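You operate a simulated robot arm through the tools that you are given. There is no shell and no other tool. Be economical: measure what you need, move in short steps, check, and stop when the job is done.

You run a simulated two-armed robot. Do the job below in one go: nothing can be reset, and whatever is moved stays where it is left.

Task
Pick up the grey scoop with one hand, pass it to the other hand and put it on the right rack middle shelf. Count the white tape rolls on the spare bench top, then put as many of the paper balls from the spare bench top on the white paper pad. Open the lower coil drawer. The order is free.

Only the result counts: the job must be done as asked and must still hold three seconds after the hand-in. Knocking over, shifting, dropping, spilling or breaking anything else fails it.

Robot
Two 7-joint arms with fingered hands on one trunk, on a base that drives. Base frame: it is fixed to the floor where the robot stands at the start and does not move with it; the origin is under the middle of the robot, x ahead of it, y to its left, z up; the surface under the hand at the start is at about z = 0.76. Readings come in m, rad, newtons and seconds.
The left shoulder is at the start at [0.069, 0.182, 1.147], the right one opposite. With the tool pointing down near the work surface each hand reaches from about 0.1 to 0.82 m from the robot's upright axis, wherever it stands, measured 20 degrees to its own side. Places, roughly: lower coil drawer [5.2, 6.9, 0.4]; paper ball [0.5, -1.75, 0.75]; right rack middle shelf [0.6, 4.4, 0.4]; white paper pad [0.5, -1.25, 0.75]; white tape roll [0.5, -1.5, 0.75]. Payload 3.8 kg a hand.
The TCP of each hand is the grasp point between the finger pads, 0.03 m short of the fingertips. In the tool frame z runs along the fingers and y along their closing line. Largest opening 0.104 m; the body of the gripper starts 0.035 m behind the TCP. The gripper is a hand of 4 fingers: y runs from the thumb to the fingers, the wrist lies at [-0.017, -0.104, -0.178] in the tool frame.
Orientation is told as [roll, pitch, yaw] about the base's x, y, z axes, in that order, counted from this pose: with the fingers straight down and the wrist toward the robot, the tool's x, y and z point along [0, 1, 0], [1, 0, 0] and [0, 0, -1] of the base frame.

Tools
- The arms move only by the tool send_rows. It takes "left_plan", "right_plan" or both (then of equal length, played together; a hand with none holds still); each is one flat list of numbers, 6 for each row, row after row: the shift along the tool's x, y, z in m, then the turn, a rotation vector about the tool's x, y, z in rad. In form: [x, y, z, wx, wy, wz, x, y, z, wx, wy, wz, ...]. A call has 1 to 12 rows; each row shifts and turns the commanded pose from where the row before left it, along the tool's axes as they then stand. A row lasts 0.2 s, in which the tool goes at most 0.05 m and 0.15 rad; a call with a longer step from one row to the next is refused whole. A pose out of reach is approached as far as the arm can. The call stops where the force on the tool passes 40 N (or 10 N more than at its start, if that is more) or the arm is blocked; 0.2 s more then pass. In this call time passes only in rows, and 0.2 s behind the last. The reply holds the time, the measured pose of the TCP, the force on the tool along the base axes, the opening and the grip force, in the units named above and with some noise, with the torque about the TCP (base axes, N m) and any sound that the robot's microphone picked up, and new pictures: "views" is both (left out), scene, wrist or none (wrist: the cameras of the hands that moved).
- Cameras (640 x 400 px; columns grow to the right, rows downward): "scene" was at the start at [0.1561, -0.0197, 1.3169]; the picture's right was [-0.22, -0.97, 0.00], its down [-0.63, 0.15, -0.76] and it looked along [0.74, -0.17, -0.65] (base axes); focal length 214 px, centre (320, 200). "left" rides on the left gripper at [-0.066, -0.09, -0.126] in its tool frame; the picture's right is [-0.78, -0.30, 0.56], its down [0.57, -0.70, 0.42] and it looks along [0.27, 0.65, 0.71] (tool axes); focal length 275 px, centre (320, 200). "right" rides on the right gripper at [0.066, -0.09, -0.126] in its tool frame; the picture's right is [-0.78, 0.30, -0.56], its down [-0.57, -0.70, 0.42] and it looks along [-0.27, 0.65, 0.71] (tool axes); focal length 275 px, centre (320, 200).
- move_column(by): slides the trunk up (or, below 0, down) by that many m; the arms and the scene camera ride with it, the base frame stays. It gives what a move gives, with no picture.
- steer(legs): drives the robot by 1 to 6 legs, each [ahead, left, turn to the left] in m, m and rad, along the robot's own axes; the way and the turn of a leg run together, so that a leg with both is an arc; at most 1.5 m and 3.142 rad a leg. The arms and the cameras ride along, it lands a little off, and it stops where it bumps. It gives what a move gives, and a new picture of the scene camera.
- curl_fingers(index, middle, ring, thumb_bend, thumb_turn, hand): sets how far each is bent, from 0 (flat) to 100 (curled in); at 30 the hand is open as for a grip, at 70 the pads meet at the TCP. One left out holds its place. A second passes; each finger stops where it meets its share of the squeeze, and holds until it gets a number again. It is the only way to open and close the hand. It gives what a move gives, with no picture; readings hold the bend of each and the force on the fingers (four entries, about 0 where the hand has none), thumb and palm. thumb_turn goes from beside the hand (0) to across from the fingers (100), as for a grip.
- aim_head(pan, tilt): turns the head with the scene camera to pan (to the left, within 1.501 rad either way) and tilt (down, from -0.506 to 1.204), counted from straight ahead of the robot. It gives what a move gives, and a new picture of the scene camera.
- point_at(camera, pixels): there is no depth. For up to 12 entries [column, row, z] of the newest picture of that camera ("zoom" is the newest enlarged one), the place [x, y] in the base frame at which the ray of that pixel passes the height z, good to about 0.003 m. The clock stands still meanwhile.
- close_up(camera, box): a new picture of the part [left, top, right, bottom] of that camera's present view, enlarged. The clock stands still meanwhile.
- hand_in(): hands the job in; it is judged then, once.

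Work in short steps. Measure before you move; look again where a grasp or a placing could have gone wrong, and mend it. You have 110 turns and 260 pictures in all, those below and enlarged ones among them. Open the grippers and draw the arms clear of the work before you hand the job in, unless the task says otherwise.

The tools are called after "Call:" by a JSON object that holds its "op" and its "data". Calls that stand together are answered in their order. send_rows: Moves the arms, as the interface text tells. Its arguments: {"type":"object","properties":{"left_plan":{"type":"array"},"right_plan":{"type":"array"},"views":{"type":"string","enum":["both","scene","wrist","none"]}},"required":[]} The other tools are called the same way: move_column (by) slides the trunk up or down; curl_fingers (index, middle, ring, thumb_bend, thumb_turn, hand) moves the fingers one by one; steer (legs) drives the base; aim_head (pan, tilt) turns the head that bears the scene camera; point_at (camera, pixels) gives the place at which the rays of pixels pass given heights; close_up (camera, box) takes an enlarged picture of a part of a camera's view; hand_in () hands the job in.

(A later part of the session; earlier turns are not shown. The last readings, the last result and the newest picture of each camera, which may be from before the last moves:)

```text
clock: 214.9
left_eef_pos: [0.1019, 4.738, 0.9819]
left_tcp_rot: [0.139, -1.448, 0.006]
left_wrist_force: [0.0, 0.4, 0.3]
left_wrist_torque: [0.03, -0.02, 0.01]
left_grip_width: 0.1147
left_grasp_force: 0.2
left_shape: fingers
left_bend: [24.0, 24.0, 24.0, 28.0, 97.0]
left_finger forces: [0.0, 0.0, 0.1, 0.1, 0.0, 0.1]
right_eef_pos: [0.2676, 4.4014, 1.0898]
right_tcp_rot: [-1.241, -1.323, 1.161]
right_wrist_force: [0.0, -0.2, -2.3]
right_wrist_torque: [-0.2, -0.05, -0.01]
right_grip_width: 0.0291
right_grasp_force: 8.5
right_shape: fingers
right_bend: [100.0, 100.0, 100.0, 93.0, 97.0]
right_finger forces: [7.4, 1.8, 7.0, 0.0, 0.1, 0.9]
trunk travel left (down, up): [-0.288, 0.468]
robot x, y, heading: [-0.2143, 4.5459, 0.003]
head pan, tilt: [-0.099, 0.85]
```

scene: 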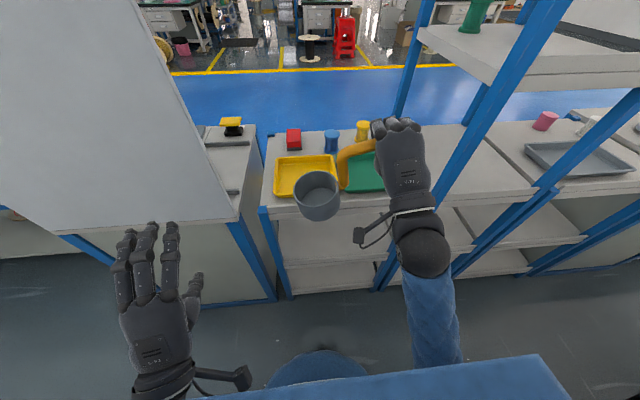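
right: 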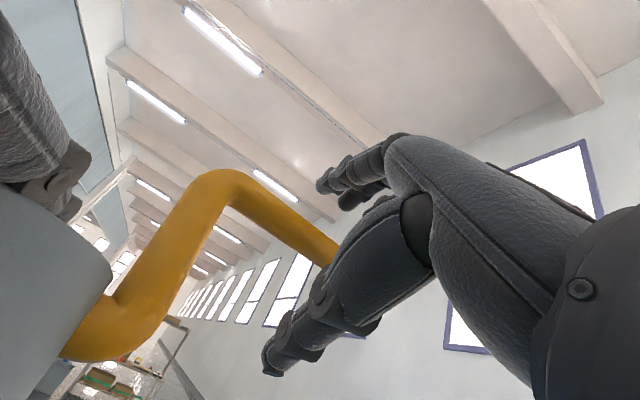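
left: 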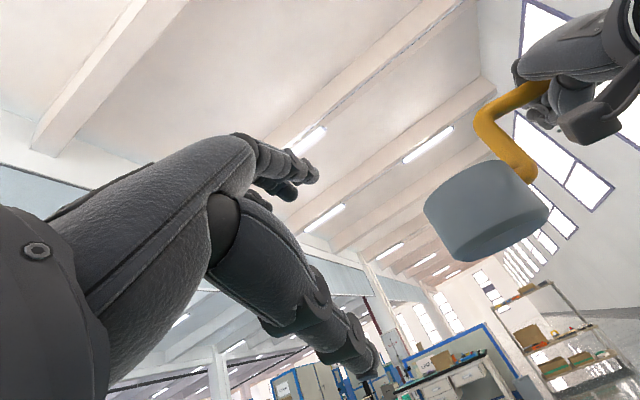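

All clear of the shelf front. I lower the trunk the rest, and then lower the right arm 0.2 m, staying in front of the unit.

Call:
{"op": "move_column", "data": {"by": -0.28}}

Call:
{"op": "send_rows", "data": {"right_plan": [0, -0.03, 0.007, 0, 0, 0, 0, -0.03, 0.007, 0, 0, 0, 0, -0.03, 0.007, 0, 0, 0, 0, -0.03, 0.007, 0, 0, 0], "views": "both"}}

Call:
{"op": "close_up", "data": {"camera": "scene", "box": [240, 130, 480, 330]}}

```text
clock: 217.1
left_eef_pos: [0.1434, 4.7388, 0.6876]
left_tcp_rot: [0.156, -1.208, -0.006]
left_wrist_force: [-0.6, -0.6, -0.3]
left_wrist_torque: [0.02, 0.04, 0.01]
left_grip_width: 0.1146
left_grasp_force: 0.0
left_shape: fingers
left_bend: [24.0, 24.0, 24.0, 28.0, 97.0]
left_finger forces: [0.1, 0.0, 0.0, 0.0, 0.0, 0.0]
right_eef_pos: [0.3209, 4.4031, 0.7735]
right_tcp_rot: [-0.761, -1.2, 0.719]
right_wrist_force: [-26.8, -0.2, 1.7]
right_wrist_torque: [-0.15, -0.67, 0.43]
right_grip_width: 0.0259
right_grasp_force: 31.2
right_shape: fingers
right_bend: [100.0, 100.0, 100.0, 98.0, 97.0]
right_finger forces: [13.1, 1.0, 6.8, 0.0, 38.7, 3.2]
trunk travel left (down, up): [-0.052, 0.704]
robot x, y, heading: [-0.2121, 4.5482, 0.006]
head pan, tilt: [-0.099, 0.85]
stopped: the force on the tool passed its limit at 46 N (the readings are from after the stop); the commanded pose is now the measured one
```

```text
clock: 218.1
left_eef_pos: [0.1468, 4.7392, 0.6866]
left_tcp_rot: [0.154, -1.205, -0.004]
left_wrist_force: [-0.9, -0.6, 0.0]
left_wrist_torque: [0.01, 0.02, 0.01]
left_grip_width: 0.1147
left_grasp_force: 0.0
left_shape: fingers
left_bend: [24.0, 24.0, 24.0, 28.0, 97.0]
left_finger forces: [0.1, 0.0, 0.1, 0.0, 0.1, 0.1]
right_eef_pos: [0.3168, 4.3745, 0.6526]
right_tcp_rot: [-0.741, -1.192, 0.698]
right_wrist_force: [0.6, 0.8, -0.6]
right_wrist_torque: [-0.17, -0.1, 0.0]
right_grip_width: 0.029
right_grasp_force: 8.5
right_shape: fingers
right_bend: [100.0, 100.0, 100.0, 93.0, 97.0]
right_finger forces: [8.3, 1.4, 5.5, 0.2, 0.1, 1.8]
trunk travel left (down, up): [-0.052, 0.704]
robot x, y, heading: [-0.2127, 4.5478, 0.005]
head pan, tilt: [-0.099, 0.85]
```

scene: 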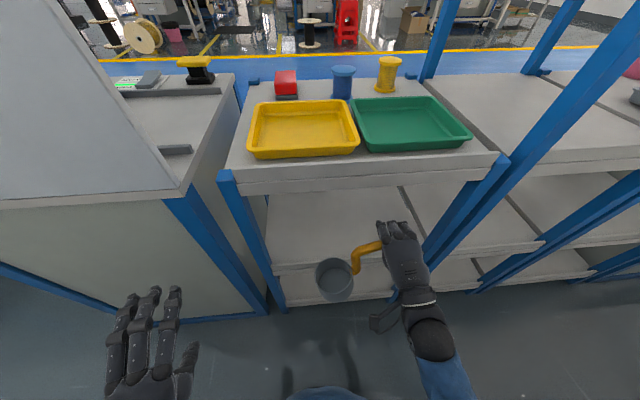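
right: 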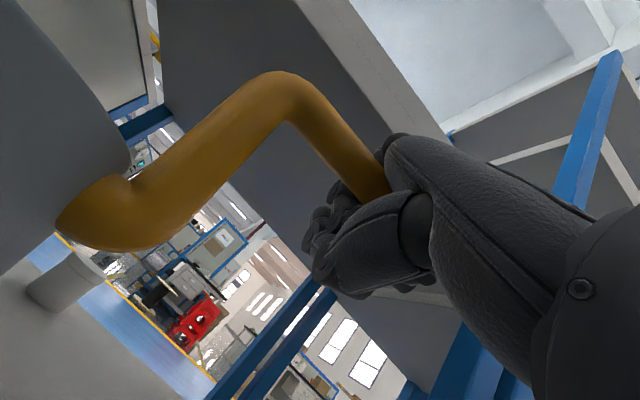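

```text
2.00 times, centred on (360, 230) of scene
```

zoom: 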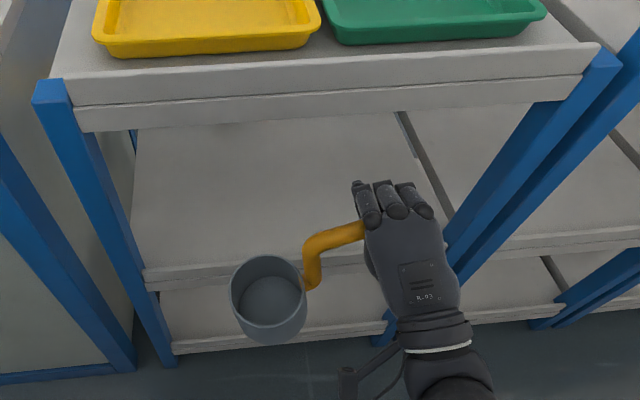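

The fist brushed the top shelf's front edge while descending, but nothing moved and the scoop is still held. I re-level the hand (pitch) and lower 10 cm more in front of the middle shelf.

Call:
{"op": "send_rows", "data": {"right_plan": [0, 0, -0.005, -0.12, 0, 0, 0, 0, -0.005, -0.12, 0, 0, 0, -0.03, 0.003, 0, 0, 0, 0, -0.03, 0.003, 0, 0, 0, 0, -0.03, 0.003, 0, 0, 0, 0, -0.01, 0, 0, 0, 0], "views": "both"}}

Call:
{"op": "close_up", "data": {"camera": "scene", "box": [240, 170, 440, 320]}}

Call:
{"op": "close_up", "data": {"camera": "left", "box": [0, 0, 640, 400]}}

```text
clock: 219.5
left_eef_pos: [0.1449, 4.7385, 0.6887]
left_tcp_rot: [0.152, -1.204, -0.003]
left_wrist_force: [0.6, -0.2, 0.9]
left_wrist_torque: [0.01, -0.03, -0.01]
left_grip_width: 0.1148
left_grasp_force: 0.2
left_shape: fingers
left_bend: [24.0, 24.0, 24.0, 28.0, 97.0]
left_finger forces: [0.1, 0.0, 0.0, 0.0, 0.1, 0.1]
right_eef_pos: [0.3101, 4.3481, 0.5573]
right_tcp_rot: [-1.399, -1.313, 1.384]
right_wrist_force: [0.4, 0.4, -1.7]
right_wrist_torque: [-0.18, -0.05, 0.03]
right_grip_width: 0.0293
right_grasp_force: 8.0
right_shape: fingers
right_bend: [100.0, 100.0, 100.0, 93.0, 97.0]
right_finger forces: [7.9, 1.4, 5.8, 0.0, 0.0, 2.1]
trunk travel left (down, up): [-0.052, 0.704]
robot x, y, heading: [-0.213, 4.5459, 0.004]
head pan, tilt: [-0.099, 0.85]
```

scene: 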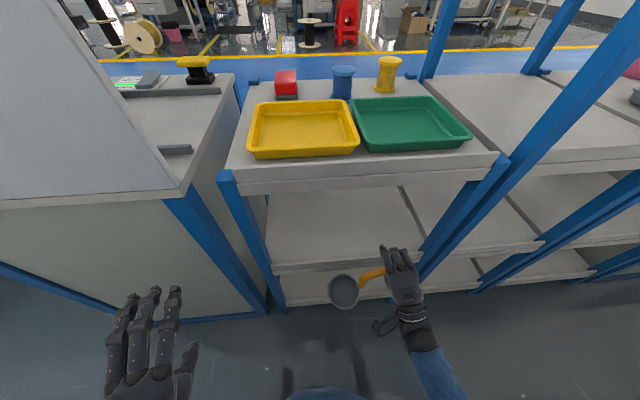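
right: 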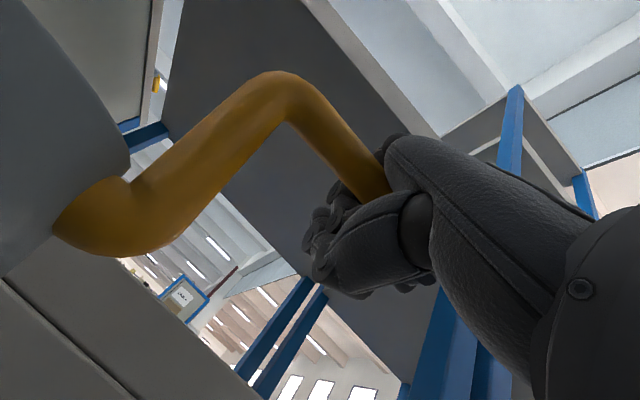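

```text
2.67 times, centred on (340, 245) of scene
```

zoom: 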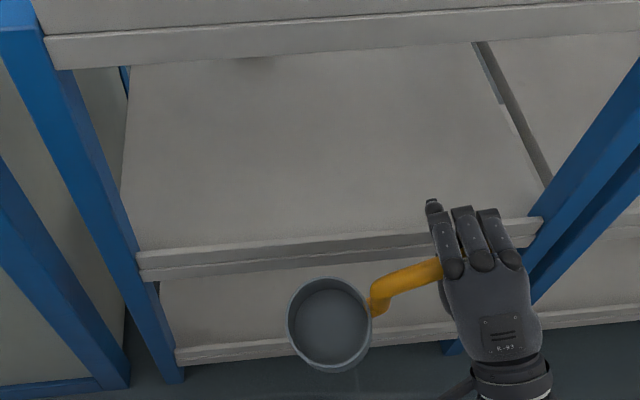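

```text
1.00 times, centred on (320, 200) of left (not enlarged: the box is as wide or as high as the picture)
```

zoom: 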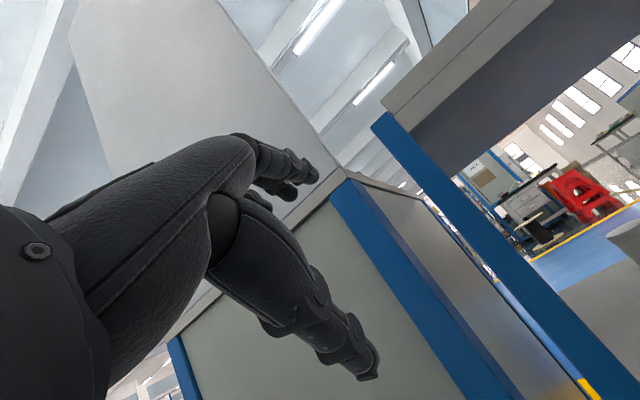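

Seen along the pot's axis, it now leans toward me, so before the re-levelling it was nearly upright (the bump had turned it in the fist). I undo that pitch and check.

Call:
{"op": "send_rows", "data": {"right_plan": [0, 0, 0, 0.13, 0, 0, 0, 0, 0, 0.14, 0, 0], "views": "both"}}

Call:
{"op": "close_up", "data": {"camera": "scene", "box": [300, 230, 440, 330]}}

```text
clock: 220.1
left_eef_pos: [0.1468, 4.7381, 0.6873]
left_tcp_rot: [0.155, -1.204, -0.003]
left_wrist_force: [-1.2, 0.4, 0.5]
left_wrist_torque: [0.0, 0.02, 0.01]
left_grip_width: 0.1147
left_grasp_force: 0.0
left_shape: fingers
left_bend: [24.0, 24.0, 24.0, 28.0, 97.0]
left_finger forces: [0.0, 0.0, 0.0, 0.1, 0.1, 0.1]
right_eef_pos: [0.3123, 4.348, 0.5566]
right_tcp_rot: [-0.69, -1.168, 0.641]
right_wrist_force: [0.5, -0.9, -2.7]
right_wrist_torque: [-0.2, -0.14, 0.01]
right_grip_width: 0.029
right_grasp_force: 8.5
right_shape: fingers
right_bend: [100.0, 100.0, 100.0, 93.0, 97.0]
right_finger forces: [8.7, 1.2, 5.5, 0.0, 0.0, 1.6]
trunk travel left (down, up): [-0.052, 0.704]
robot x, y, heading: [-0.2141, 4.5463, 0.003]
head pan, tilt: [-0.099, 0.85]
```

scene: 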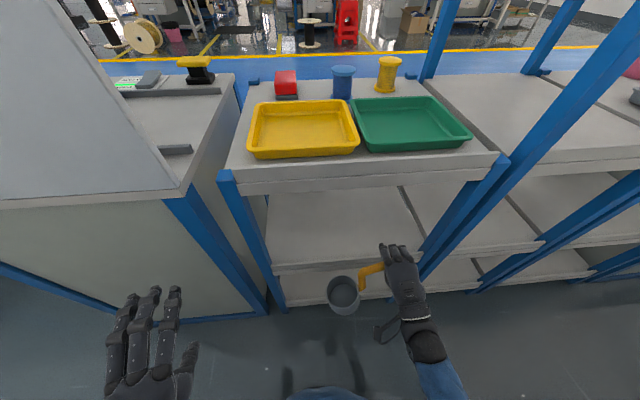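
right: 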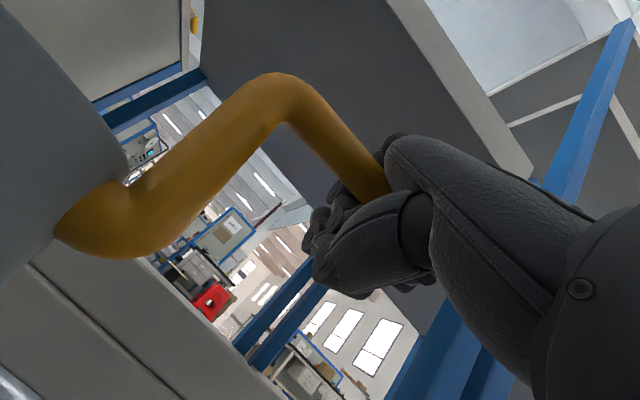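

```text
4.00 times, centred on (370, 280) of scene
```

zoom: 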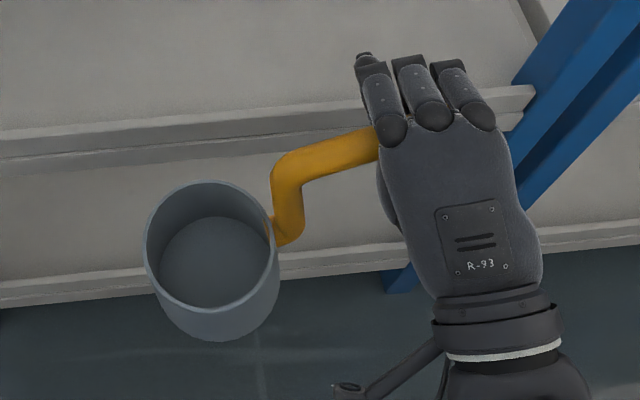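

The pot is now upright within a few degrees. I measure its position relative to the shelf edge.

Call:
{"op": "point_at", "data": {"camera": "zoom", "pixels": [[210, 247, 0.5], [145, 250, 0.5], [278, 245, 0.5], [210, 247, 0.52], [145, 250, 0.52], [278, 245, 0.52], [300, 120, 0.4], [60, 145, 0.4], [225, 342, 0.44], [440, 120, 0.6]]}}

```text
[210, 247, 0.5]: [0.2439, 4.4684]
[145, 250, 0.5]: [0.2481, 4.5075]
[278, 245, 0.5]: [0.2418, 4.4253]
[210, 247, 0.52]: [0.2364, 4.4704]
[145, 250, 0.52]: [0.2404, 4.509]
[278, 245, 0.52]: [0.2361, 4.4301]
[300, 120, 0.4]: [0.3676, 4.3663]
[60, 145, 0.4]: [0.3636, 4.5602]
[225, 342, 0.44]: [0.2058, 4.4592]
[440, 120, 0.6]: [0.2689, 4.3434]
```

Pot centre is (0.244,4.469), bottom ≈0.434, i.e. 3 cm above the shelf. I drive 10 cm forward (left hand stays clear of the cabinet), then reach 12 cm with the arm.

Call:
{"op": "steer", "data": {"legs": [[0.1, 0, 0]]}}

Call:
{"op": "send_rows", "data": {"right_plan": [0, 0.0117, 0.0276, 0, 0, 0, 0, 0.0117, 0.0276, 0, 0, 0, 0, 0.0117, 0.0276, 0, 0, 0, 0, 0.0117, 0.0276, 0, 0, 0], "views": "both"}}

Call:
{"op": "close_up", "data": {"camera": "scene", "box": [280, 200, 440, 320]}}

```text
clock: 221.2
left_eef_pos: [0.2451, 4.7392, 0.6874]
left_tcp_rot: [0.153, -1.205, -0.003]
left_wrist_force: [0.4, -0.3, -0.1]
left_wrist_torque: [0.02, -0.01, 0.01]
left_grip_width: 0.1147
left_grasp_force: 0.0
left_shape: fingers
left_bend: [24.0, 24.0, 24.0, 28.0, 97.0]
left_finger forces: [0.0, 0.1, 0.0, 0.0, 0.0, 0.1]
right_eef_pos: [0.4118, 4.3491, 0.5567]
right_tcp_rot: [-0.693, -1.171, 0.645]
right_wrist_force: [-2.7, 0.9, -1.7]
right_wrist_torque: [0.04, 0.09, 0.24]
right_grip_width: 0.0296
right_grasp_force: 15.9
right_shape: fingers
right_bend: [100.0, 100.0, 100.0, 93.0, 97.0]
right_finger forces: [9.4, 3.5, 6.9, 0.1, 0.0, 12.1]
trunk travel left (down, up): [-0.052, 0.704]
robot x, y, heading: [-0.1116, 4.5473, 0.008]
head pan, tilt: [-0.099, 0.85]
```

scene: 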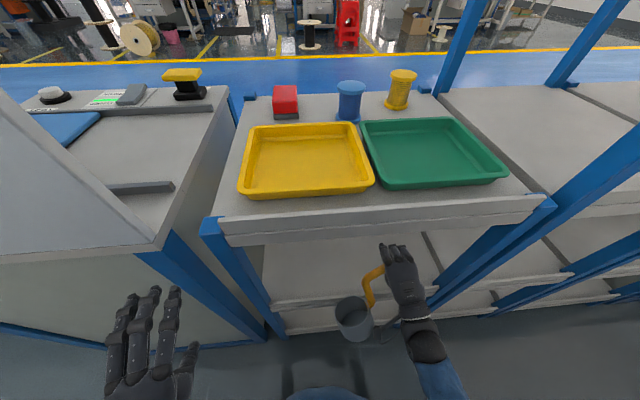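

```text
clock: 222.2
left_eef_pos: [0.2455, 4.7394, 0.6869]
left_tcp_rot: [0.154, -1.204, -0.004]
left_wrist_force: [0.3, -0.2, -0.8]
left_wrist_torque: [-0.01, 0.02, 0.0]
left_grip_width: 0.1148
left_grasp_force: 0.1
left_shape: fingers
left_bend: [24.0, 24.0, 24.0, 28.0, 97.0]
left_finger forces: [0.0, 0.0, 0.0, 0.1, 0.0, 0.1]
right_eef_pos: [0.5312, 4.3497, 0.5671]
right_tcp_rot: [-0.693, -1.172, 0.643]
right_wrist_force: [0.7, 0.0, -0.3]
right_wrist_torque: [-0.03, -0.06, 0.0]
right_grip_width: 0.0291
right_grasp_force: 7.4
right_shape: fingers
right_bend: [100.0, 100.0, 100.0, 93.0, 97.0]
right_finger forces: [8.7, 1.3, 2.0, 0.1, 0.0, 2.6]
trunk travel left (down, up): [-0.052, 0.704]
robot x, y, heading: [-0.1107, 4.5506, 0.007]
head pan, tilt: [-0.099, 0.85]
```

scene: 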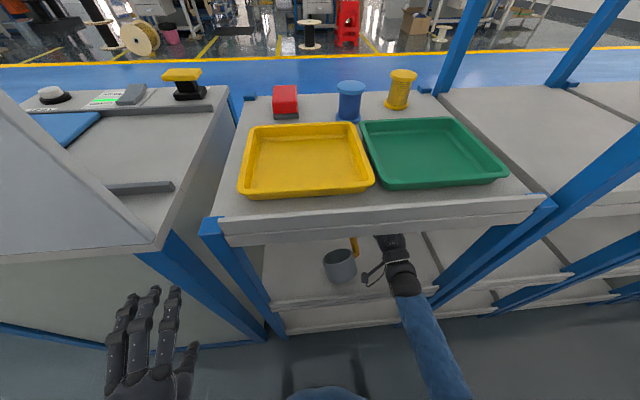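
right: 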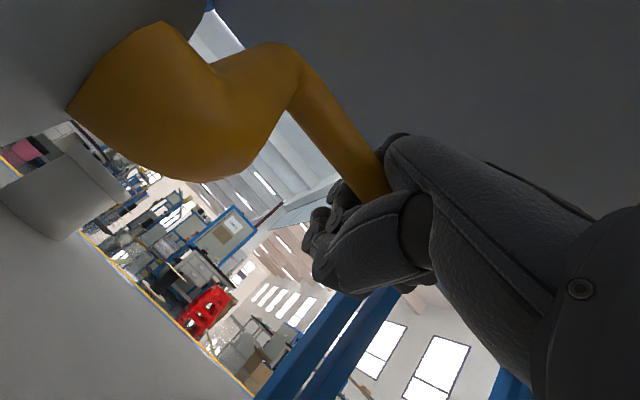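

```text
3.33 times, centred on (360, 260) of scene
```

zoom: 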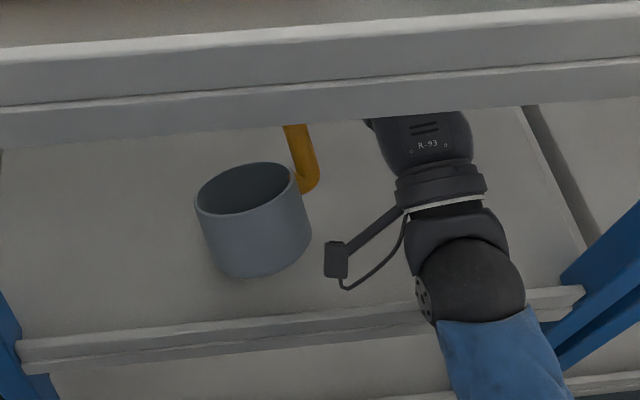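

The pot caught the shelf lip briefly but is now inside over the middle shelf and seems partly supported (wrist load dropped). I measure it and then lower gently.

Call:
{"op": "point_at", "data": {"camera": "zoom", "pixels": [[255, 277, 0.4], [205, 245, 0.4], [310, 240, 0.4], [247, 187, 0.46], [197, 205, 0.46], [297, 180, 0.47], [300, 340, 0.4]]}}

Call:
{"op": "send_rows", "data": {"right_plan": [0, -0.0092, 0.0039, 0, 0, 0], "views": "none"}}

Call:
{"op": "close_up", "data": {"camera": "scene", "box": [280, 200, 440, 320]}}

```text
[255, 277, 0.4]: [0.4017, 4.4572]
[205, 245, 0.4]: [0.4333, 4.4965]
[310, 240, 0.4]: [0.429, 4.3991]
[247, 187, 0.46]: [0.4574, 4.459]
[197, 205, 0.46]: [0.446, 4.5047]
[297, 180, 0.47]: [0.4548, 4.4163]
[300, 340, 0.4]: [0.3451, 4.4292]
```

```text
clock: 222.6
left_eef_pos: [0.2446, 4.7396, 0.6872]
left_tcp_rot: [0.157, -1.203, -0.004]
left_wrist_force: [0.4, 0.1, -0.7]
left_wrist_torque: [0.03, -0.01, -0.01]
left_grip_width: 0.1147
left_grasp_force: 0.1
left_shape: fingers
left_bend: [24.0, 24.0, 24.0, 28.0, 97.0]
left_finger forces: [0.0, 0.0, 0.1, 0.1, 0.1, 0.0]
right_eef_pos: [0.5321, 4.3474, 0.5568]
right_tcp_rot: [-0.693, -1.173, 0.644]
right_wrist_force: [1.0, -1.1, 1.5]
right_wrist_torque: [0.14, 0.12, 0.03]
right_grip_width: 0.029
right_grasp_force: 8.4
right_shape: fingers
right_bend: [100.0, 100.0, 100.0, 93.0, 97.0]
right_finger forces: [10.3, 1.8, 0.4, 0.0, 0.0, 4.6]
trunk travel left (down, up): [-0.052, 0.704]
robot x, y, heading: [-0.1111, 4.5478, 0.004]
head pan, tilt: [-0.099, 0.85]
```

```text
3.33 times, centred on (360, 260) of scene
```

zoom: 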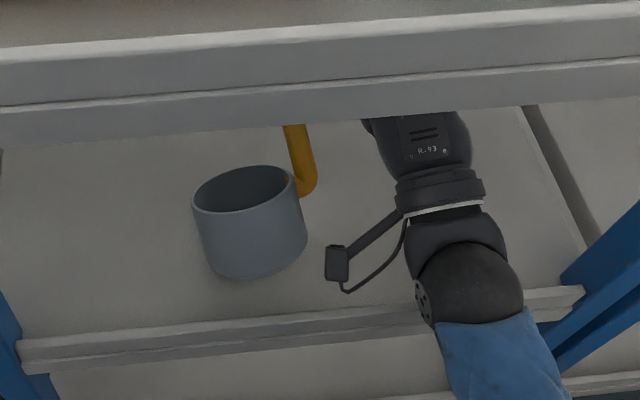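

The pot rests but leans slightly forward. I pitch the hand back a little to level it while easing down.

Call:
{"op": "send_rows", "data": {"right_plan": [0, -0.002, 0, -0.1, 0, 0, 0, -0.003, 0, -0.1, 0, 0], "views": "wrist"}}

Call:
{"op": "close_up", "data": {"camera": "scene", "box": [280, 200, 440, 320]}}

```text
clock: 223.4
left_eef_pos: [0.2279, 4.7286, 0.6949]
left_tcp_rot: [0.11, -1.219, 0.012]
left_wrist_force: [0.4, -0.7, -0.9]
left_wrist_torque: [0.04, -0.03, 0.01]
left_grip_width: 0.1147
left_grasp_force: 0.0
left_shape: fingers
left_bend: [24.0, 24.0, 24.0, 28.0, 97.0]
left_finger forces: [0.0, 0.1, 0.0, 0.1, 0.1, 0.1]
right_eef_pos: [0.5033, 4.3546, 0.609]
right_tcp_rot: [-1.478, -1.352, 1.458]
right_wrist_force: [0.2, -0.2, -0.8]
right_wrist_torque: [-0.15, -0.16, 0.03]
right_grip_width: 0.0292
right_grasp_force: 8.6
right_shape: fingers
right_bend: [100.0, 100.0, 100.0, 93.0, 97.0]
right_finger forces: [9.3, 1.7, 2.9, 0.0, 0.1, 3.4]
trunk travel left (down, up): [-0.052, 0.704]
robot x, y, heading: [-0.127, 4.5455, -0.021]
head pan, tilt: [-0.099, 0.85]
stopped in row 2 (right hand): the arm was blocked; the commanded pose is now the measured one
```

right: 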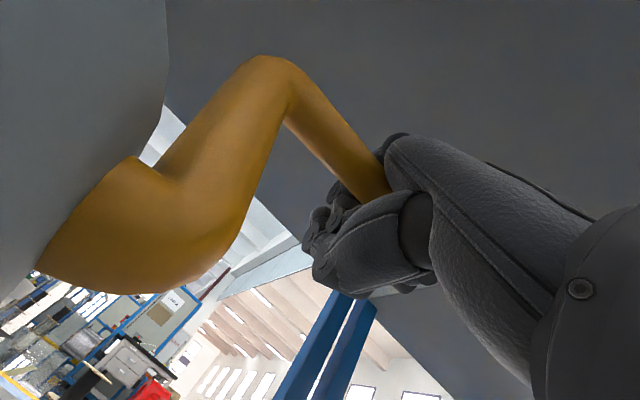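

```text
3.33 times, centred on (360, 260) of scene
```

zoom: 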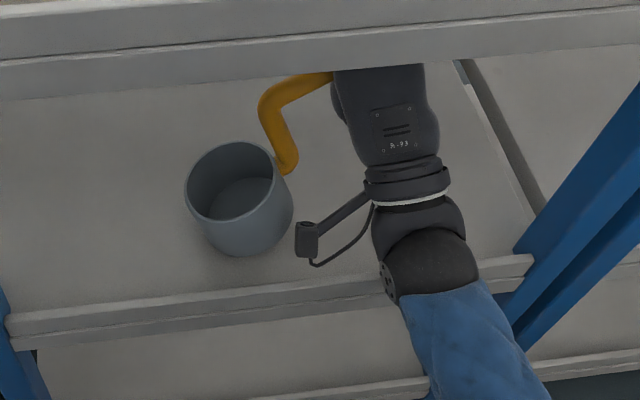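

The wrist met the shelf lip when pitching back (the robot was nudged slightly). I pitch the hand down again so the wrist stays high, and lower the scoop; the round handle lets the pot level itself as its edge touches.

Call:
{"op": "send_rows", "data": {"right_plan": [0, 0, 0, 0.09, 0, 0, 0, 0, 0, 0.09, 0, 0, 0, -0.018, 0.0078, 0, 0, 0, 0, -0.018, 0.0078, 0, 0, 0, 0, -0.009, 0.0039, 0, 0, 0], "views": "none"}}

Call:
{"op": "close_up", "data": {"camera": "scene", "box": [280, 200, 440, 320]}}

Call:
{"op": "send_rows", "data": {"right_plan": [0, -0.0074, 0.0031, 0, 0, 0], "views": "none"}}

Call:
{"op": "send_rows", "data": {"right_plan": [0, -0.0074, 0.0031, 0, 0, 0], "views": "none"}}

Call:
{"op": "close_up", "data": {"camera": "scene", "box": [280, 200, 440, 320]}}

```text
clock: 224.8
left_eef_pos: [0.235, 4.7372, 0.6861]
left_tcp_rot: [0.129, -1.203, 0.013]
left_wrist_force: [-1.0, 0.7, 0.5]
left_wrist_torque: [0.0, -0.01, 0.01]
left_grip_width: 0.1146
left_grasp_force: 0.2
left_shape: fingers
left_bend: [24.0, 24.0, 24.0, 28.0, 97.0]
left_finger forces: [0.1, 0.1, 0.0, 0.0, 0.0, 0.1]
right_eef_pos: [0.5336, 4.3479, 0.5929]
right_tcp_rot: [-1.088, -1.322, 1.043]
right_wrist_force: [0.0, -0.2, -0.7]
right_wrist_torque: [-0.05, -0.09, 0.04]
right_grip_width: 0.029
right_grasp_force: 8.0
right_shape: fingers
right_bend: [100.0, 100.0, 100.0, 93.0, 97.0]
right_finger forces: [7.8, 0.8, 2.4, 0.1, 0.1, 4.5]
trunk travel left (down, up): [-0.052, 0.704]
robot x, y, heading: [-0.119, 4.548, -0.0]
head pan, tilt: [-0.099, 0.85]
stopped in row 5 (right hand): the arm was blocked; the commanded pose is now the measured one
```

```text
3.33 times, centred on (360, 260) of scene
```

zoom: 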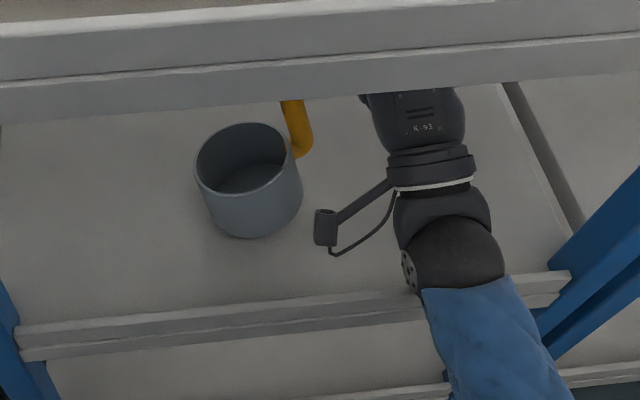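

```text
clock: 225.4
left_eef_pos: [0.2394, 4.7365, 0.6842]
left_tcp_rot: [0.132, -1.198, 0.009]
left_wrist_force: [0.0, 0.6, -0.3]
left_wrist_torque: [0.0, 0.02, 0.01]
left_grip_width: 0.1146
left_grasp_force: 0.1
left_shape: fingers
left_bend: [24.0, 24.0, 24.0, 28.0, 97.0]
left_finger forces: [0.0, 0.0, 0.0, 0.0, 0.1, 0.0]
right_eef_pos: [0.5383, 4.3467, 0.5976]
right_tcp_rot: [-1.174, -1.338, 1.126]
right_wrist_force: [0.4, 0.3, -1.1]
right_wrist_torque: [-0.1, -0.13, 0.01]
right_grip_width: 0.029
right_grasp_force: 7.5
right_shape: fingers
right_bend: [100.0, 100.0, 100.0, 93.0, 97.0]
right_finger forces: [8.0, 0.9, 2.3, 0.1, 0.0, 4.1]
trunk travel left (down, up): [-0.052, 0.704]
robot x, y, heading: [-0.121, 4.5485, 0.001]
head pan, tilt: [-0.099, 0.85]
stopped in row 1 (right hand): the arm was blocked; the commanded pose is now the measured one
```

```text
clock: 225.8
left_eef_pos: [0.2361, 4.7377, 0.6875]
left_tcp_rot: [0.126, -1.205, 0.017]
left_wrist_force: [-0.6, -0.8, -0.4]
left_wrist_torque: [-0.01, 0.0, -0.04]
left_grip_width: 0.1146
left_grasp_force: 0.1
left_shape: fingers
left_bend: [24.0, 24.0, 24.0, 28.0, 97.0]
left_finger forces: [0.1, 0.1, 0.0, 0.0, 0.0, 0.0]
right_eef_pos: [0.539, 4.3465, 0.6001]
right_tcp_rot: [-1.222, -1.343, 1.175]
right_wrist_force: [-0.8, -0.1, -1.7]
right_wrist_torque: [-0.16, -0.13, 0.03]
right_grip_width: 0.0292
right_grasp_force: 7.9
right_shape: fingers
right_bend: [100.0, 100.0, 100.0, 93.0, 97.0]
right_finger forces: [8.2, 0.9, 2.5, 0.0, 0.0, 3.9]
trunk travel left (down, up): [-0.052, 0.704]
robot x, y, heading: [-0.1211, 4.5459, -0.007]
head pan, tilt: [-0.099, 0.85]
```

```text
3.33 times, centred on (360, 260) of scene
```

zoom: 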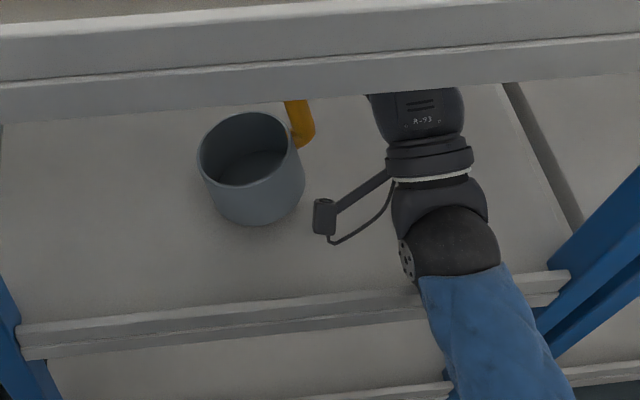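

The forearm rests on the shelf lip. I raise slightly, pitch the hand down to −1.17, back off 3 cm, then lower again.

Call:
{"op": "send_rows", "data": {"right_plan": [0, 0.015, -0.004, 0.05, 0, 0, 0, 0.005, -0.01, 0.06, 0, 0, 0, -0.005, -0.02, 0.06, 0, 0, 0, -0.004, -0.012, 0, 0, 0], "views": "none"}}

Call:
{"op": "send_rows", "data": {"right_plan": [0, -0.0138, 0.0058, 0, 0, 0, 0, -0.0138, 0.0058, 0, 0, 0], "views": "none"}}

Call:
{"op": "close_up", "data": {"camera": "scene", "box": [280, 200, 440, 320]}}

```text
clock: 226.8
left_eef_pos: [0.2417, 4.7342, 0.685]
left_tcp_rot: [0.14, -1.19, 0.004]
left_wrist_force: [0.5, 0.5, -1.2]
left_wrist_torque: [0.02, -0.03, -0.02]
left_grip_width: 0.115
left_grasp_force: 0.0
left_shape: fingers
left_bend: [24.0, 24.0, 24.0, 28.0, 97.0]
left_finger forces: [0.0, 0.0, 0.0, 0.0, 0.0, 0.0]
right_eef_pos: [0.4951, 4.3495, 0.5958]
right_tcp_rot: [-0.644, -1.21, 0.582]
right_wrist_force: [-0.3, 0.0, 0.4]
right_wrist_torque: [-0.09, -0.09, -0.04]
right_grip_width: 0.0287
right_grasp_force: 6.3
right_shape: fingers
right_bend: [100.0, 100.0, 100.0, 93.0, 97.0]
right_finger forces: [6.4, 0.3, 0.7, 0.0, 0.1, 5.2]
trunk travel left (down, up): [-0.052, 0.704]
robot x, y, heading: [-0.1169, 4.5461, 0.002]
head pan, tilt: [-0.099, 0.85]
```

```text
clock: 227.4
left_eef_pos: [0.2409, 4.7345, 0.6839]
left_tcp_rot: [0.139, -1.194, 0.002]
left_wrist_force: [0.4, 0.5, 1.2]
left_wrist_torque: [0.03, 0.02, -0.02]
left_grip_width: 0.1146
left_grasp_force: 0.1
left_shape: fingers
left_bend: [24.0, 24.0, 24.0, 28.0, 97.0]
left_finger forces: [0.0, 0.1, 0.1, 0.0, 0.0, 0.0]
right_eef_pos: [0.4984, 4.3423, 0.5668]
right_tcp_rot: [-0.649, -1.214, 0.587]
right_wrist_force: [-0.4, -0.7, 2.7]
right_wrist_torque: [0.2, 0.08, 0.13]
right_grip_width: 0.0288
right_grasp_force: 9.0
right_shape: fingers
right_bend: [100.0, 100.0, 100.0, 93.0, 97.0]
right_finger forces: [6.5, 1.8, 0.0, 0.1, 0.0, 8.7]
trunk travel left (down, up): [-0.052, 0.704]
robot x, y, heading: [-0.1216, 4.5437, -0.001]
head pan, tilt: [-0.099, 0.85]
```

```text
3.33 times, centred on (360, 260) of scene
```

zoom: 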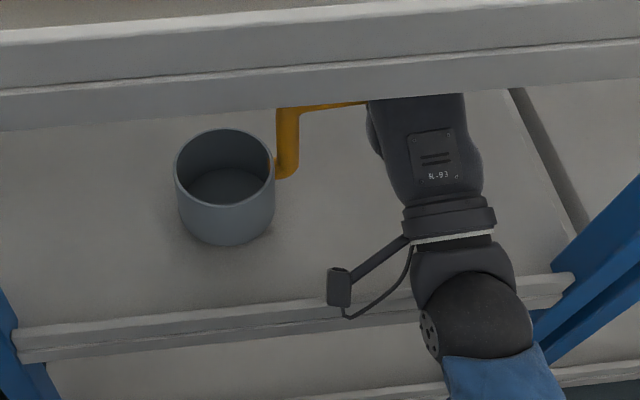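

The pot now stands flat on the middle shelf (2.7 N support). I open the thumb first, then the fingers gradually.

Call:
{"op": "curl_fingers", "data": {"hand": "right", "thumb_bend": 30}}

Call:
{"op": "curl_fingers", "data": {"hand": "right", "index": 70, "middle": 70, "ring": 70}}

Call:
{"op": "curl_fingers", "data": {"hand": "right", "index": 25, "middle": 25, "ring": 25, "thumb_bend": 20}}

Call:
{"op": "close_up", "data": {"camera": "scene", "box": [280, 200, 440, 320]}}

Call:
{"op": "close_up", "data": {"camera": "right", "box": [0, 0, 640, 400]}}

```text
clock: 228.4
left_eef_pos: [0.242, 4.7352, 0.6859]
left_tcp_rot: [0.14, -1.194, 0.003]
left_wrist_force: [-0.9, 0.2, -0.6]
left_wrist_torque: [0.0, -0.02, 0.0]
left_grip_width: 0.1145
left_grasp_force: 0.1
left_shape: fingers
left_bend: [24.0, 24.0, 24.0, 28.0, 97.0]
left_finger forces: [0.1, 0.0, 0.0, 0.1, 0.1, 0.0]
right_eef_pos: [0.4991, 4.3431, 0.5655]
right_tcp_rot: [-0.648, -1.212, 0.585]
right_wrist_force: [-0.3, 0.1, 1.4]
right_wrist_torque: [0.15, 0.06, 0.11]
right_grip_width: 0.0644
right_grasp_force: 5.6
right_shape: fingers
right_bend: [100.0, 100.0, 100.0, 30.0, 97.0]
right_finger forces: [2.4, 2.7, 0.1, 0.0, 0.1, 5.3]
trunk travel left (down, up): [-0.052, 0.704]
robot x, y, heading: [-0.1195, 4.5489, 0.003]
head pan, tilt: [-0.099, 0.85]
```

```text
clock: 229.4
left_eef_pos: [0.2418, 4.7351, 0.6848]
left_tcp_rot: [0.138, -1.192, 0.003]
left_wrist_force: [0.7, 0.7, 1.0]
left_wrist_torque: [0.0, 0.02, 0.01]
left_grip_width: 0.1149
left_grasp_force: 0.0
left_shape: fingers
left_bend: [24.0, 24.0, 24.0, 28.0, 97.0]
left_finger forces: [0.0, 0.1, 0.1, 0.1, 0.0, 0.0]
right_eef_pos: [0.4994, 4.3428, 0.565]
right_tcp_rot: [-0.647, -1.213, 0.584]
right_wrist_force: [-0.6, 0.1, -0.7]
right_wrist_torque: [0.01, 0.0, 0.01]
right_grip_width: 0.0529
right_grasp_force: 0.0
right_shape: fingers
right_bend: [70.0, 70.0, 70.0, 30.0, 97.0]
right_finger forces: [0.0, 0.0, 0.0, 0.0, 0.0, 0.1]
trunk travel left (down, up): [-0.052, 0.704]
robot x, y, heading: [-0.1222, 4.5457, -0.005]
head pan, tilt: [-0.099, 0.85]
```

```text
clock: 230.4
left_eef_pos: [0.2423, 4.7341, 0.684]
left_tcp_rot: [0.141, -1.193, 0.002]
left_wrist_force: [0.0, 0.5, -0.7]
left_wrist_torque: [-0.04, 0.01, 0.02]
left_grip_width: 0.1145
left_grasp_force: 0.1
left_shape: fingers
left_bend: [24.0, 24.0, 24.0, 28.0, 97.0]
left_finger forces: [0.1, 0.1, 0.0, 0.0, 0.0, 0.1]
right_eef_pos: [0.4992, 4.3423, 0.5652]
right_tcp_rot: [-0.649, -1.213, 0.584]
right_wrist_force: [0.1, -1.0, 0.4]
right_wrist_torque: [-0.03, 0.01, 0.0]
right_grip_width: 0.1194
right_grasp_force: 0.1
right_shape: fingers
right_bend: [25.0, 25.0, 25.0, 20.0, 97.0]
right_finger forces: [0.0, 0.0, 0.1, 0.1, 0.1, 0.0]
trunk travel left (down, up): [-0.052, 0.704]
robot x, y, heading: [-0.1212, 4.5437, 0.003]
head pan, tilt: [-0.099, 0.85]
```

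```text
3.33 times, centred on (360, 260) of scene
```

zoom: 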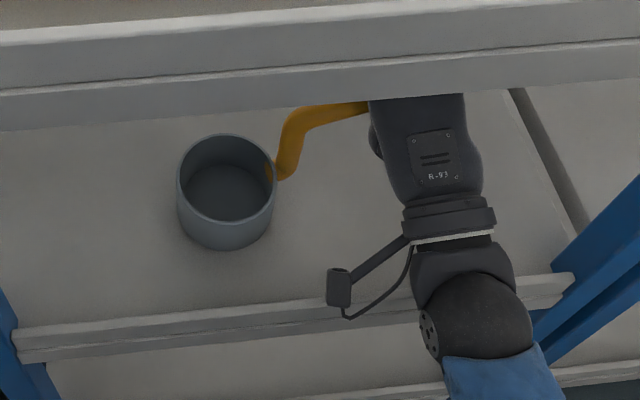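

```text
1.00 times, centred on (320, 200) of right (not enlarged: the box is as wide or as high as the picture)
```

zoom: 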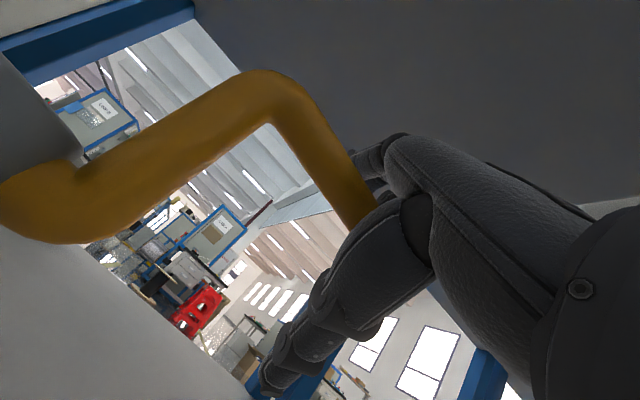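

The scoop stands on the shelf, hand free of load. I withdraw 2 cm first and check that the scoop doesn't move.

Call:
{"op": "send_rows", "data": {"right_plan": [0, -0.0035, -0.0094, 0, 0, 0, 0, -0.0035, -0.0094, 0, 0, 0], "views": "wrist"}}

Call:
{"op": "send_rows", "data": {"right_plan": [0, -0.007, -0.0187, 0, 0, 0, 0, -0.007, -0.0187, 0, 0, 0], "views": "wrist"}}

Call:
{"op": "close_up", "data": {"camera": "scene", "box": [280, 200, 440, 320]}}

```text
clock: 231.0
left_eef_pos: [0.2415, 4.7349, 0.6851]
left_tcp_rot: [0.139, -1.195, 0.004]
left_wrist_force: [-0.2, -0.4, 0.6]
left_wrist_torque: [-0.03, 0.01, 0.0]
left_grip_width: 0.1146
left_grasp_force: 0.1
left_shape: fingers
left_bend: [24.0, 24.0, 24.0, 28.0, 97.0]
left_finger forces: [0.1, 0.0, 0.0, 0.0, 0.0, 0.0]
right_eef_pos: [0.4802, 4.343, 0.5638]
right_tcp_rot: [-0.648, -1.214, 0.584]
right_wrist_force: [-0.5, 0.0, -0.4]
right_wrist_torque: [0.02, -0.01, -0.02]
right_grip_width: 0.1195
right_grasp_force: 0.1
right_shape: fingers
right_bend: [25.0, 25.0, 25.0, 20.0, 97.0]
right_finger forces: [0.0, 0.0, 0.1, 0.1, 0.1, 0.0]
trunk travel left (down, up): [-0.052, 0.704]
robot x, y, heading: [-0.1221, 4.5425, -0.004]
head pan, tilt: [-0.099, 0.85]
```

right: 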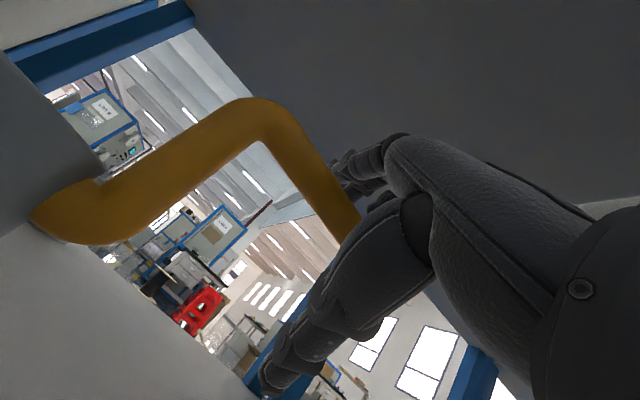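

```text
clock: 231.6
left_eef_pos: [0.2426, 4.7355, 0.685]
left_tcp_rot: [0.14, -1.194, 0.003]
left_wrist_force: [-0.4, -0.5, 0.1]
left_wrist_torque: [-0.01, -0.02, 0.02]
left_grip_width: 0.1149
left_grasp_force: 0.0
left_shape: fingers
left_bend: [24.0, 24.0, 24.0, 28.0, 97.0]
left_finger forces: [0.1, 0.0, 0.0, 0.0, 0.0, 0.1]
right_eef_pos: [0.4391, 4.3448, 0.5612]
right_tcp_rot: [-0.651, -1.214, 0.588]
right_wrist_force: [0.5, 0.1, 0.4]
right_wrist_torque: [0.03, 0.02, -0.01]
right_grip_width: 0.1196
right_grasp_force: 0.1
right_shape: fingers
right_bend: [25.0, 25.0, 25.0, 20.0, 97.0]
right_finger forces: [0.1, 0.0, 0.0, 0.0, 0.1, 0.0]
trunk travel left (down, up): [-0.052, 0.704]
robot x, y, heading: [-0.1248, 4.5478, -0.001]
head pan, tilt: [-0.099, 0.85]
```

right: 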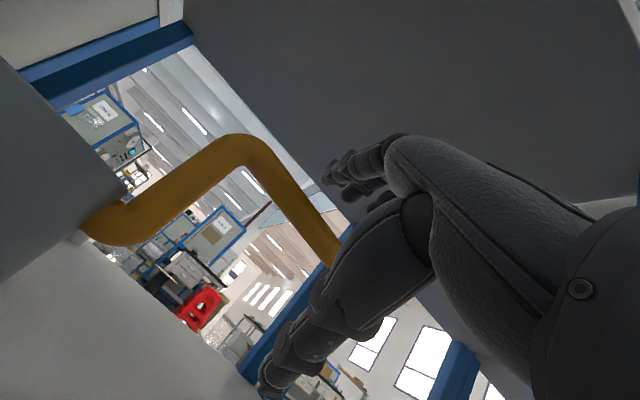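

```text
3.33 times, centred on (360, 260) of scene
```

zoom: 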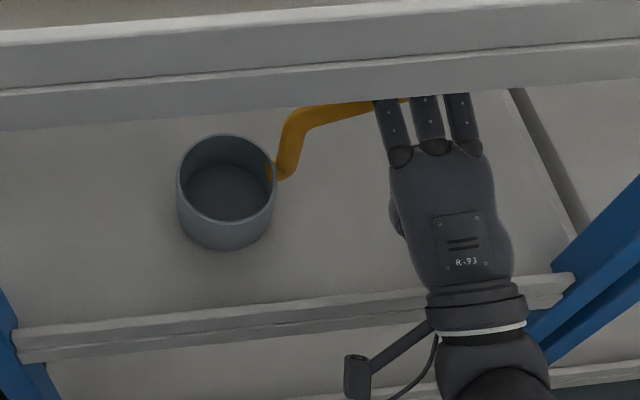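

The scoop stays put. I back off straight, raise the trunk, look once at the unit, then turn left and drive on along the corridor.

Call:
{"op": "steer", "data": {"legs": [[-0.2, 0, 0]]}}

Call:
{"op": "move_column", "data": {"by": 0.35}}

Call:
{"op": "steer", "data": {"legs": [[0, 0, 1.571], [0, -0.22, 0], [1.5, 0, 0], [0.9, 0, 0]]}}

Call:
{"op": "aim_head", "data": {"pan": -0.5, "tilt": 0.25}}

```text
clock: 233.2
left_eef_pos: [0.0417, 4.7344, 0.6846]
left_tcp_rot: [0.14, -1.193, -0.002]
left_wrist_force: [0.4, 0.8, 0.2]
left_wrist_torque: [0.04, 0.03, 0.0]
left_grip_width: 0.1145
left_grasp_force: 0.0
left_shape: fingers
left_bend: [24.0, 24.0, 24.0, 28.0, 97.0]
left_finger forces: [0.1, 0.0, 0.1, 0.0, 0.1, 0.0]
right_eef_pos: [0.2382, 4.3419, 0.562]
right_tcp_rot: [-0.646, -1.213, 0.581]
right_wrist_force: [-0.4, -0.6, 0.3]
right_wrist_torque: [-0.03, -0.03, 0.04]
right_grip_width: 0.1196
right_grasp_force: 0.1
right_shape: fingers
right_bend: [25.0, 25.0, 25.0, 20.0, 97.0]
right_finger forces: [0.0, 0.0, 0.1, 0.1, 0.0, 0.0]
trunk travel left (down, up): [-0.052, 0.704]
robot x, y, heading: [-0.3225, 4.5439, -0.005]
head pan, tilt: [-0.099, 0.85]
```

scene: 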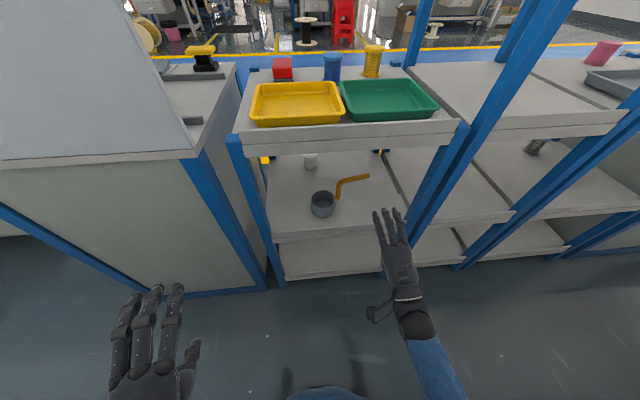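

```text
clock: 236.6
left_eef_pos: [0.0421, 4.7353, 1.0356]
left_tcp_rot: [0.137, -1.191, -0.001]
left_wrist_force: [-1.0, 0.3, 0.1]
left_wrist_torque: [0.01, 0.0, 0.01]
left_grip_width: 0.1146
left_grasp_force: 0.0
left_shape: fingers
left_bend: [24.0, 24.0, 24.0, 28.0, 97.0]
left_finger forces: [0.0, 0.0, 0.0, 0.0, 0.0, 0.0]
right_eef_pos: [0.2377, 4.3424, 0.9122]
right_tcp_rot: [-0.647, -1.214, 0.578]
right_wrist_force: [-0.8, -0.2, -0.3]
right_wrist_torque: [0.0, 0.0, -0.04]
right_grip_width: 0.1193
right_grasp_force: 0.0
right_shape: fingers
right_bend: [25.0, 25.0, 25.0, 20.0, 97.0]
right_finger forces: [0.0, 0.0, 0.0, 0.0, 0.0, 0.1]
trunk travel left (down, up): [-0.402, 0.354]
robot x, y, heading: [-0.3233, 4.5501, -0.009]
head pan, tilt: [-0.099, 0.85]
```

```text
clock: 241.1
left_eef_pos: [-0.5022, 4.9133, 1.0354]
left_tcp_rot: [0.126, -1.192, 1.577]
left_wrist_force: [0.0, -0.3, 0.7]
left_wrist_torque: [0.03, 0.02, -0.03]
left_grip_width: 0.1148
left_grasp_force: 0.0
left_shape: fingers
left_bend: [24.0, 24.0, 24.0, 28.0, 97.0]
left_finger forces: [0.1, 0.0, 0.1, 0.1, 0.1, 0.0]
right_eef_pos: [-0.1107, 5.1059, 0.912]
right_tcp_rot: [-0.636, -1.216, 2.138]
right_wrist_force: [0.3, 0.6, 0.6]
right_wrist_torque: [0.02, -0.01, 0.0]
right_grip_width: 0.1197
right_grasp_force: 0.0
right_shape: fingers
right_bend: [25.0, 25.0, 25.0, 20.0, 97.0]
right_finger forces: [0.0, 0.0, 0.1, 0.1, 0.0, 0.0]
trunk travel left (down, up): [-0.402, 0.354]
robot x, y, heading: [-0.3236, 4.5497, 1.567]
head pan, tilt: [-0.099, 0.85]
stopped in leg 1: the robot was blocked; the commanded pose is now the measured one
```

scene: 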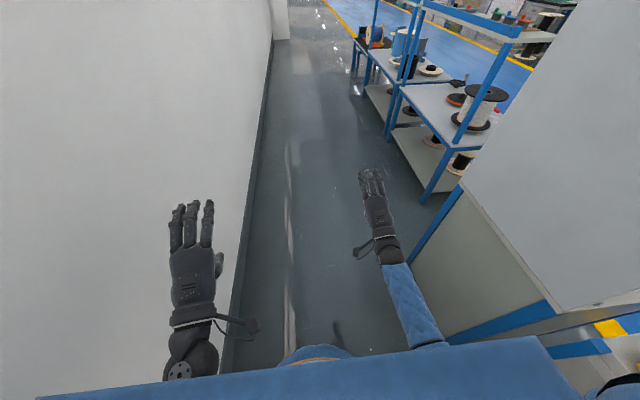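

```text
clock: 242.1
left_eef_pos: [-0.5028, 4.9135, 1.0371]
left_tcp_rot: [0.129, -1.194, 1.577]
left_wrist_force: [0.6, 0.0, -0.3]
left_wrist_torque: [0.0, 0.03, -0.03]
left_grip_width: 0.1145
left_grasp_force: 0.0
left_shape: fingers
left_bend: [24.0, 24.0, 24.0, 28.0, 97.0]
left_finger forces: [0.0, 0.0, 0.0, 0.1, 0.1, 0.1]
right_eef_pos: [-0.1108, 5.1069, 0.9117]
right_tcp_rot: [-0.637, -1.213, 2.137]
right_wrist_force: [-0.5, -0.2, -0.1]
right_wrist_torque: [0.0, 0.0, 0.03]
right_grip_width: 0.1196
right_grasp_force: 0.0
right_shape: fingers
right_bend: [25.0, 25.0, 25.0, 20.0, 97.0]
right_finger forces: [0.0, 0.0, 0.0, 0.0, 0.0, 0.0]
trunk travel left (down, up): [-0.402, 0.354]
robot x, y, heading: [-0.3231, 4.5484, 1.557]
head pan, tilt: [-0.499, 0.25]
```

scene: 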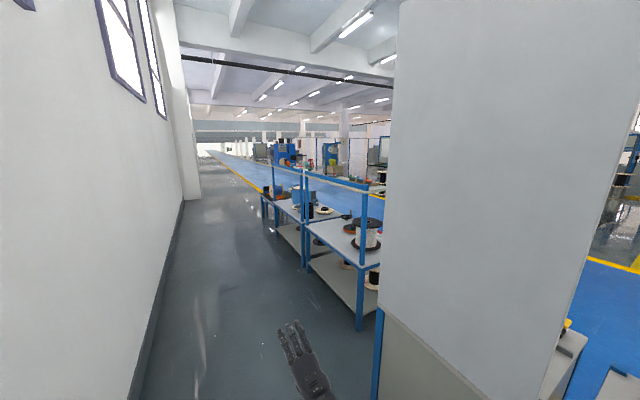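

The scoop stands on the middle shelf. I continue along the corridor to y≈7.5.

Call:
{"op": "steer", "data": {"legs": [[0.05, -0.2, 0.01], [1.45, 0, 0], [1.45, 0, 0]]}}

Call:
{"op": "aim_head", "data": {"pan": -1.1, "tilt": 0.3}}

```text
clock: 242.7
left_eef_pos: [-0.5036, 4.9137, 1.0355]
left_tcp_rot: [0.118, -1.192, 1.588]
left_wrist_force: [0.5, -0.3, 0.0]
left_wrist_torque: [0.0, -0.01, 0.01]
left_grip_width: 0.1151
left_grasp_force: 0.3
left_shape: fingers
left_bend: [24.0, 24.0, 24.0, 28.0, 97.0]
left_finger forces: [0.0, 0.0, 0.0, 0.0, 0.1, 0.0]
right_eef_pos: [-0.1111, 5.1065, 0.9115]
right_tcp_rot: [-0.642, -1.215, 2.141]
right_wrist_force: [-0.7, 0.8, -0.2]
right_wrist_torque: [-0.03, -0.01, 0.0]
right_grip_width: 0.1193
right_grasp_force: 0.1
right_shape: fingers
right_bend: [25.0, 25.0, 25.0, 20.0, 97.0]
right_finger forces: [0.0, 0.0, 0.1, 0.0, 0.0, 0.0]
trunk travel left (down, up): [-0.402, 0.354]
robot x, y, heading: [-0.3206, 4.5471, 1.56]
head pan, tilt: [-0.499, 0.25]
stopped in leg 1: the robot was blocked; the commanded pose is now the measured one
```

scene: 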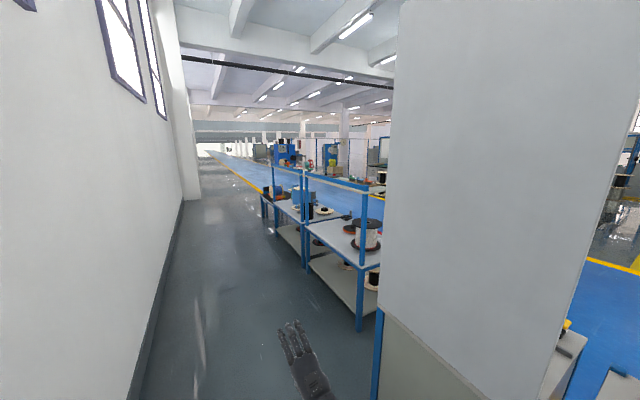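

```text
clock: 243.7
left_eef_pos: [-0.5028, 4.9131, 1.0367]
left_tcp_rot: [0.12, -1.195, 1.586]
left_wrist_force: [-0.2, 0.7, -0.7]
left_wrist_torque: [0.0, -0.02, 0.0]
left_grip_width: 0.1148
left_grasp_force: 0.1
left_shape: fingers
left_bend: [24.0, 24.0, 24.0, 28.0, 97.0]
left_finger forces: [0.0, 0.0, 0.0, 0.1, 0.1, 0.1]
right_eef_pos: [-0.1105, 5.106, 0.9108]
right_tcp_rot: [-0.642, -1.214, 2.142]
right_wrist_force: [-0.3, 0.0, 0.3]
right_wrist_torque: [-0.01, 0.0, 0.04]
right_grip_width: 0.1197
right_grasp_force: 0.1
right_shape: fingers
right_bend: [25.0, 25.0, 25.0, 20.0, 97.0]
right_finger forces: [0.1, 0.0, 0.1, 0.1, 0.0, 0.0]
trunk travel left (down, up): [-0.402, 0.354]
robot x, y, heading: [-0.3179, 4.5493, 1.562]
head pan, tilt: [-1.1, 0.3]
```

scene: 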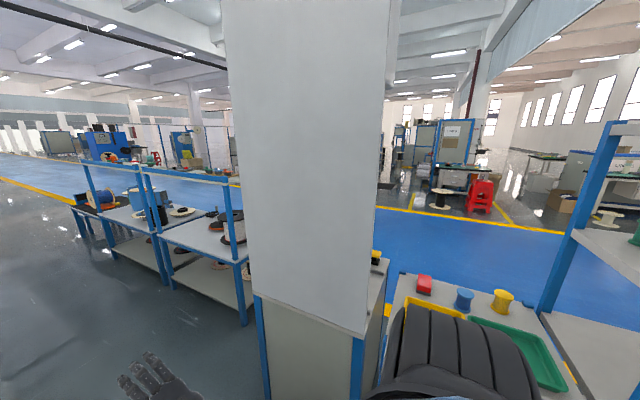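

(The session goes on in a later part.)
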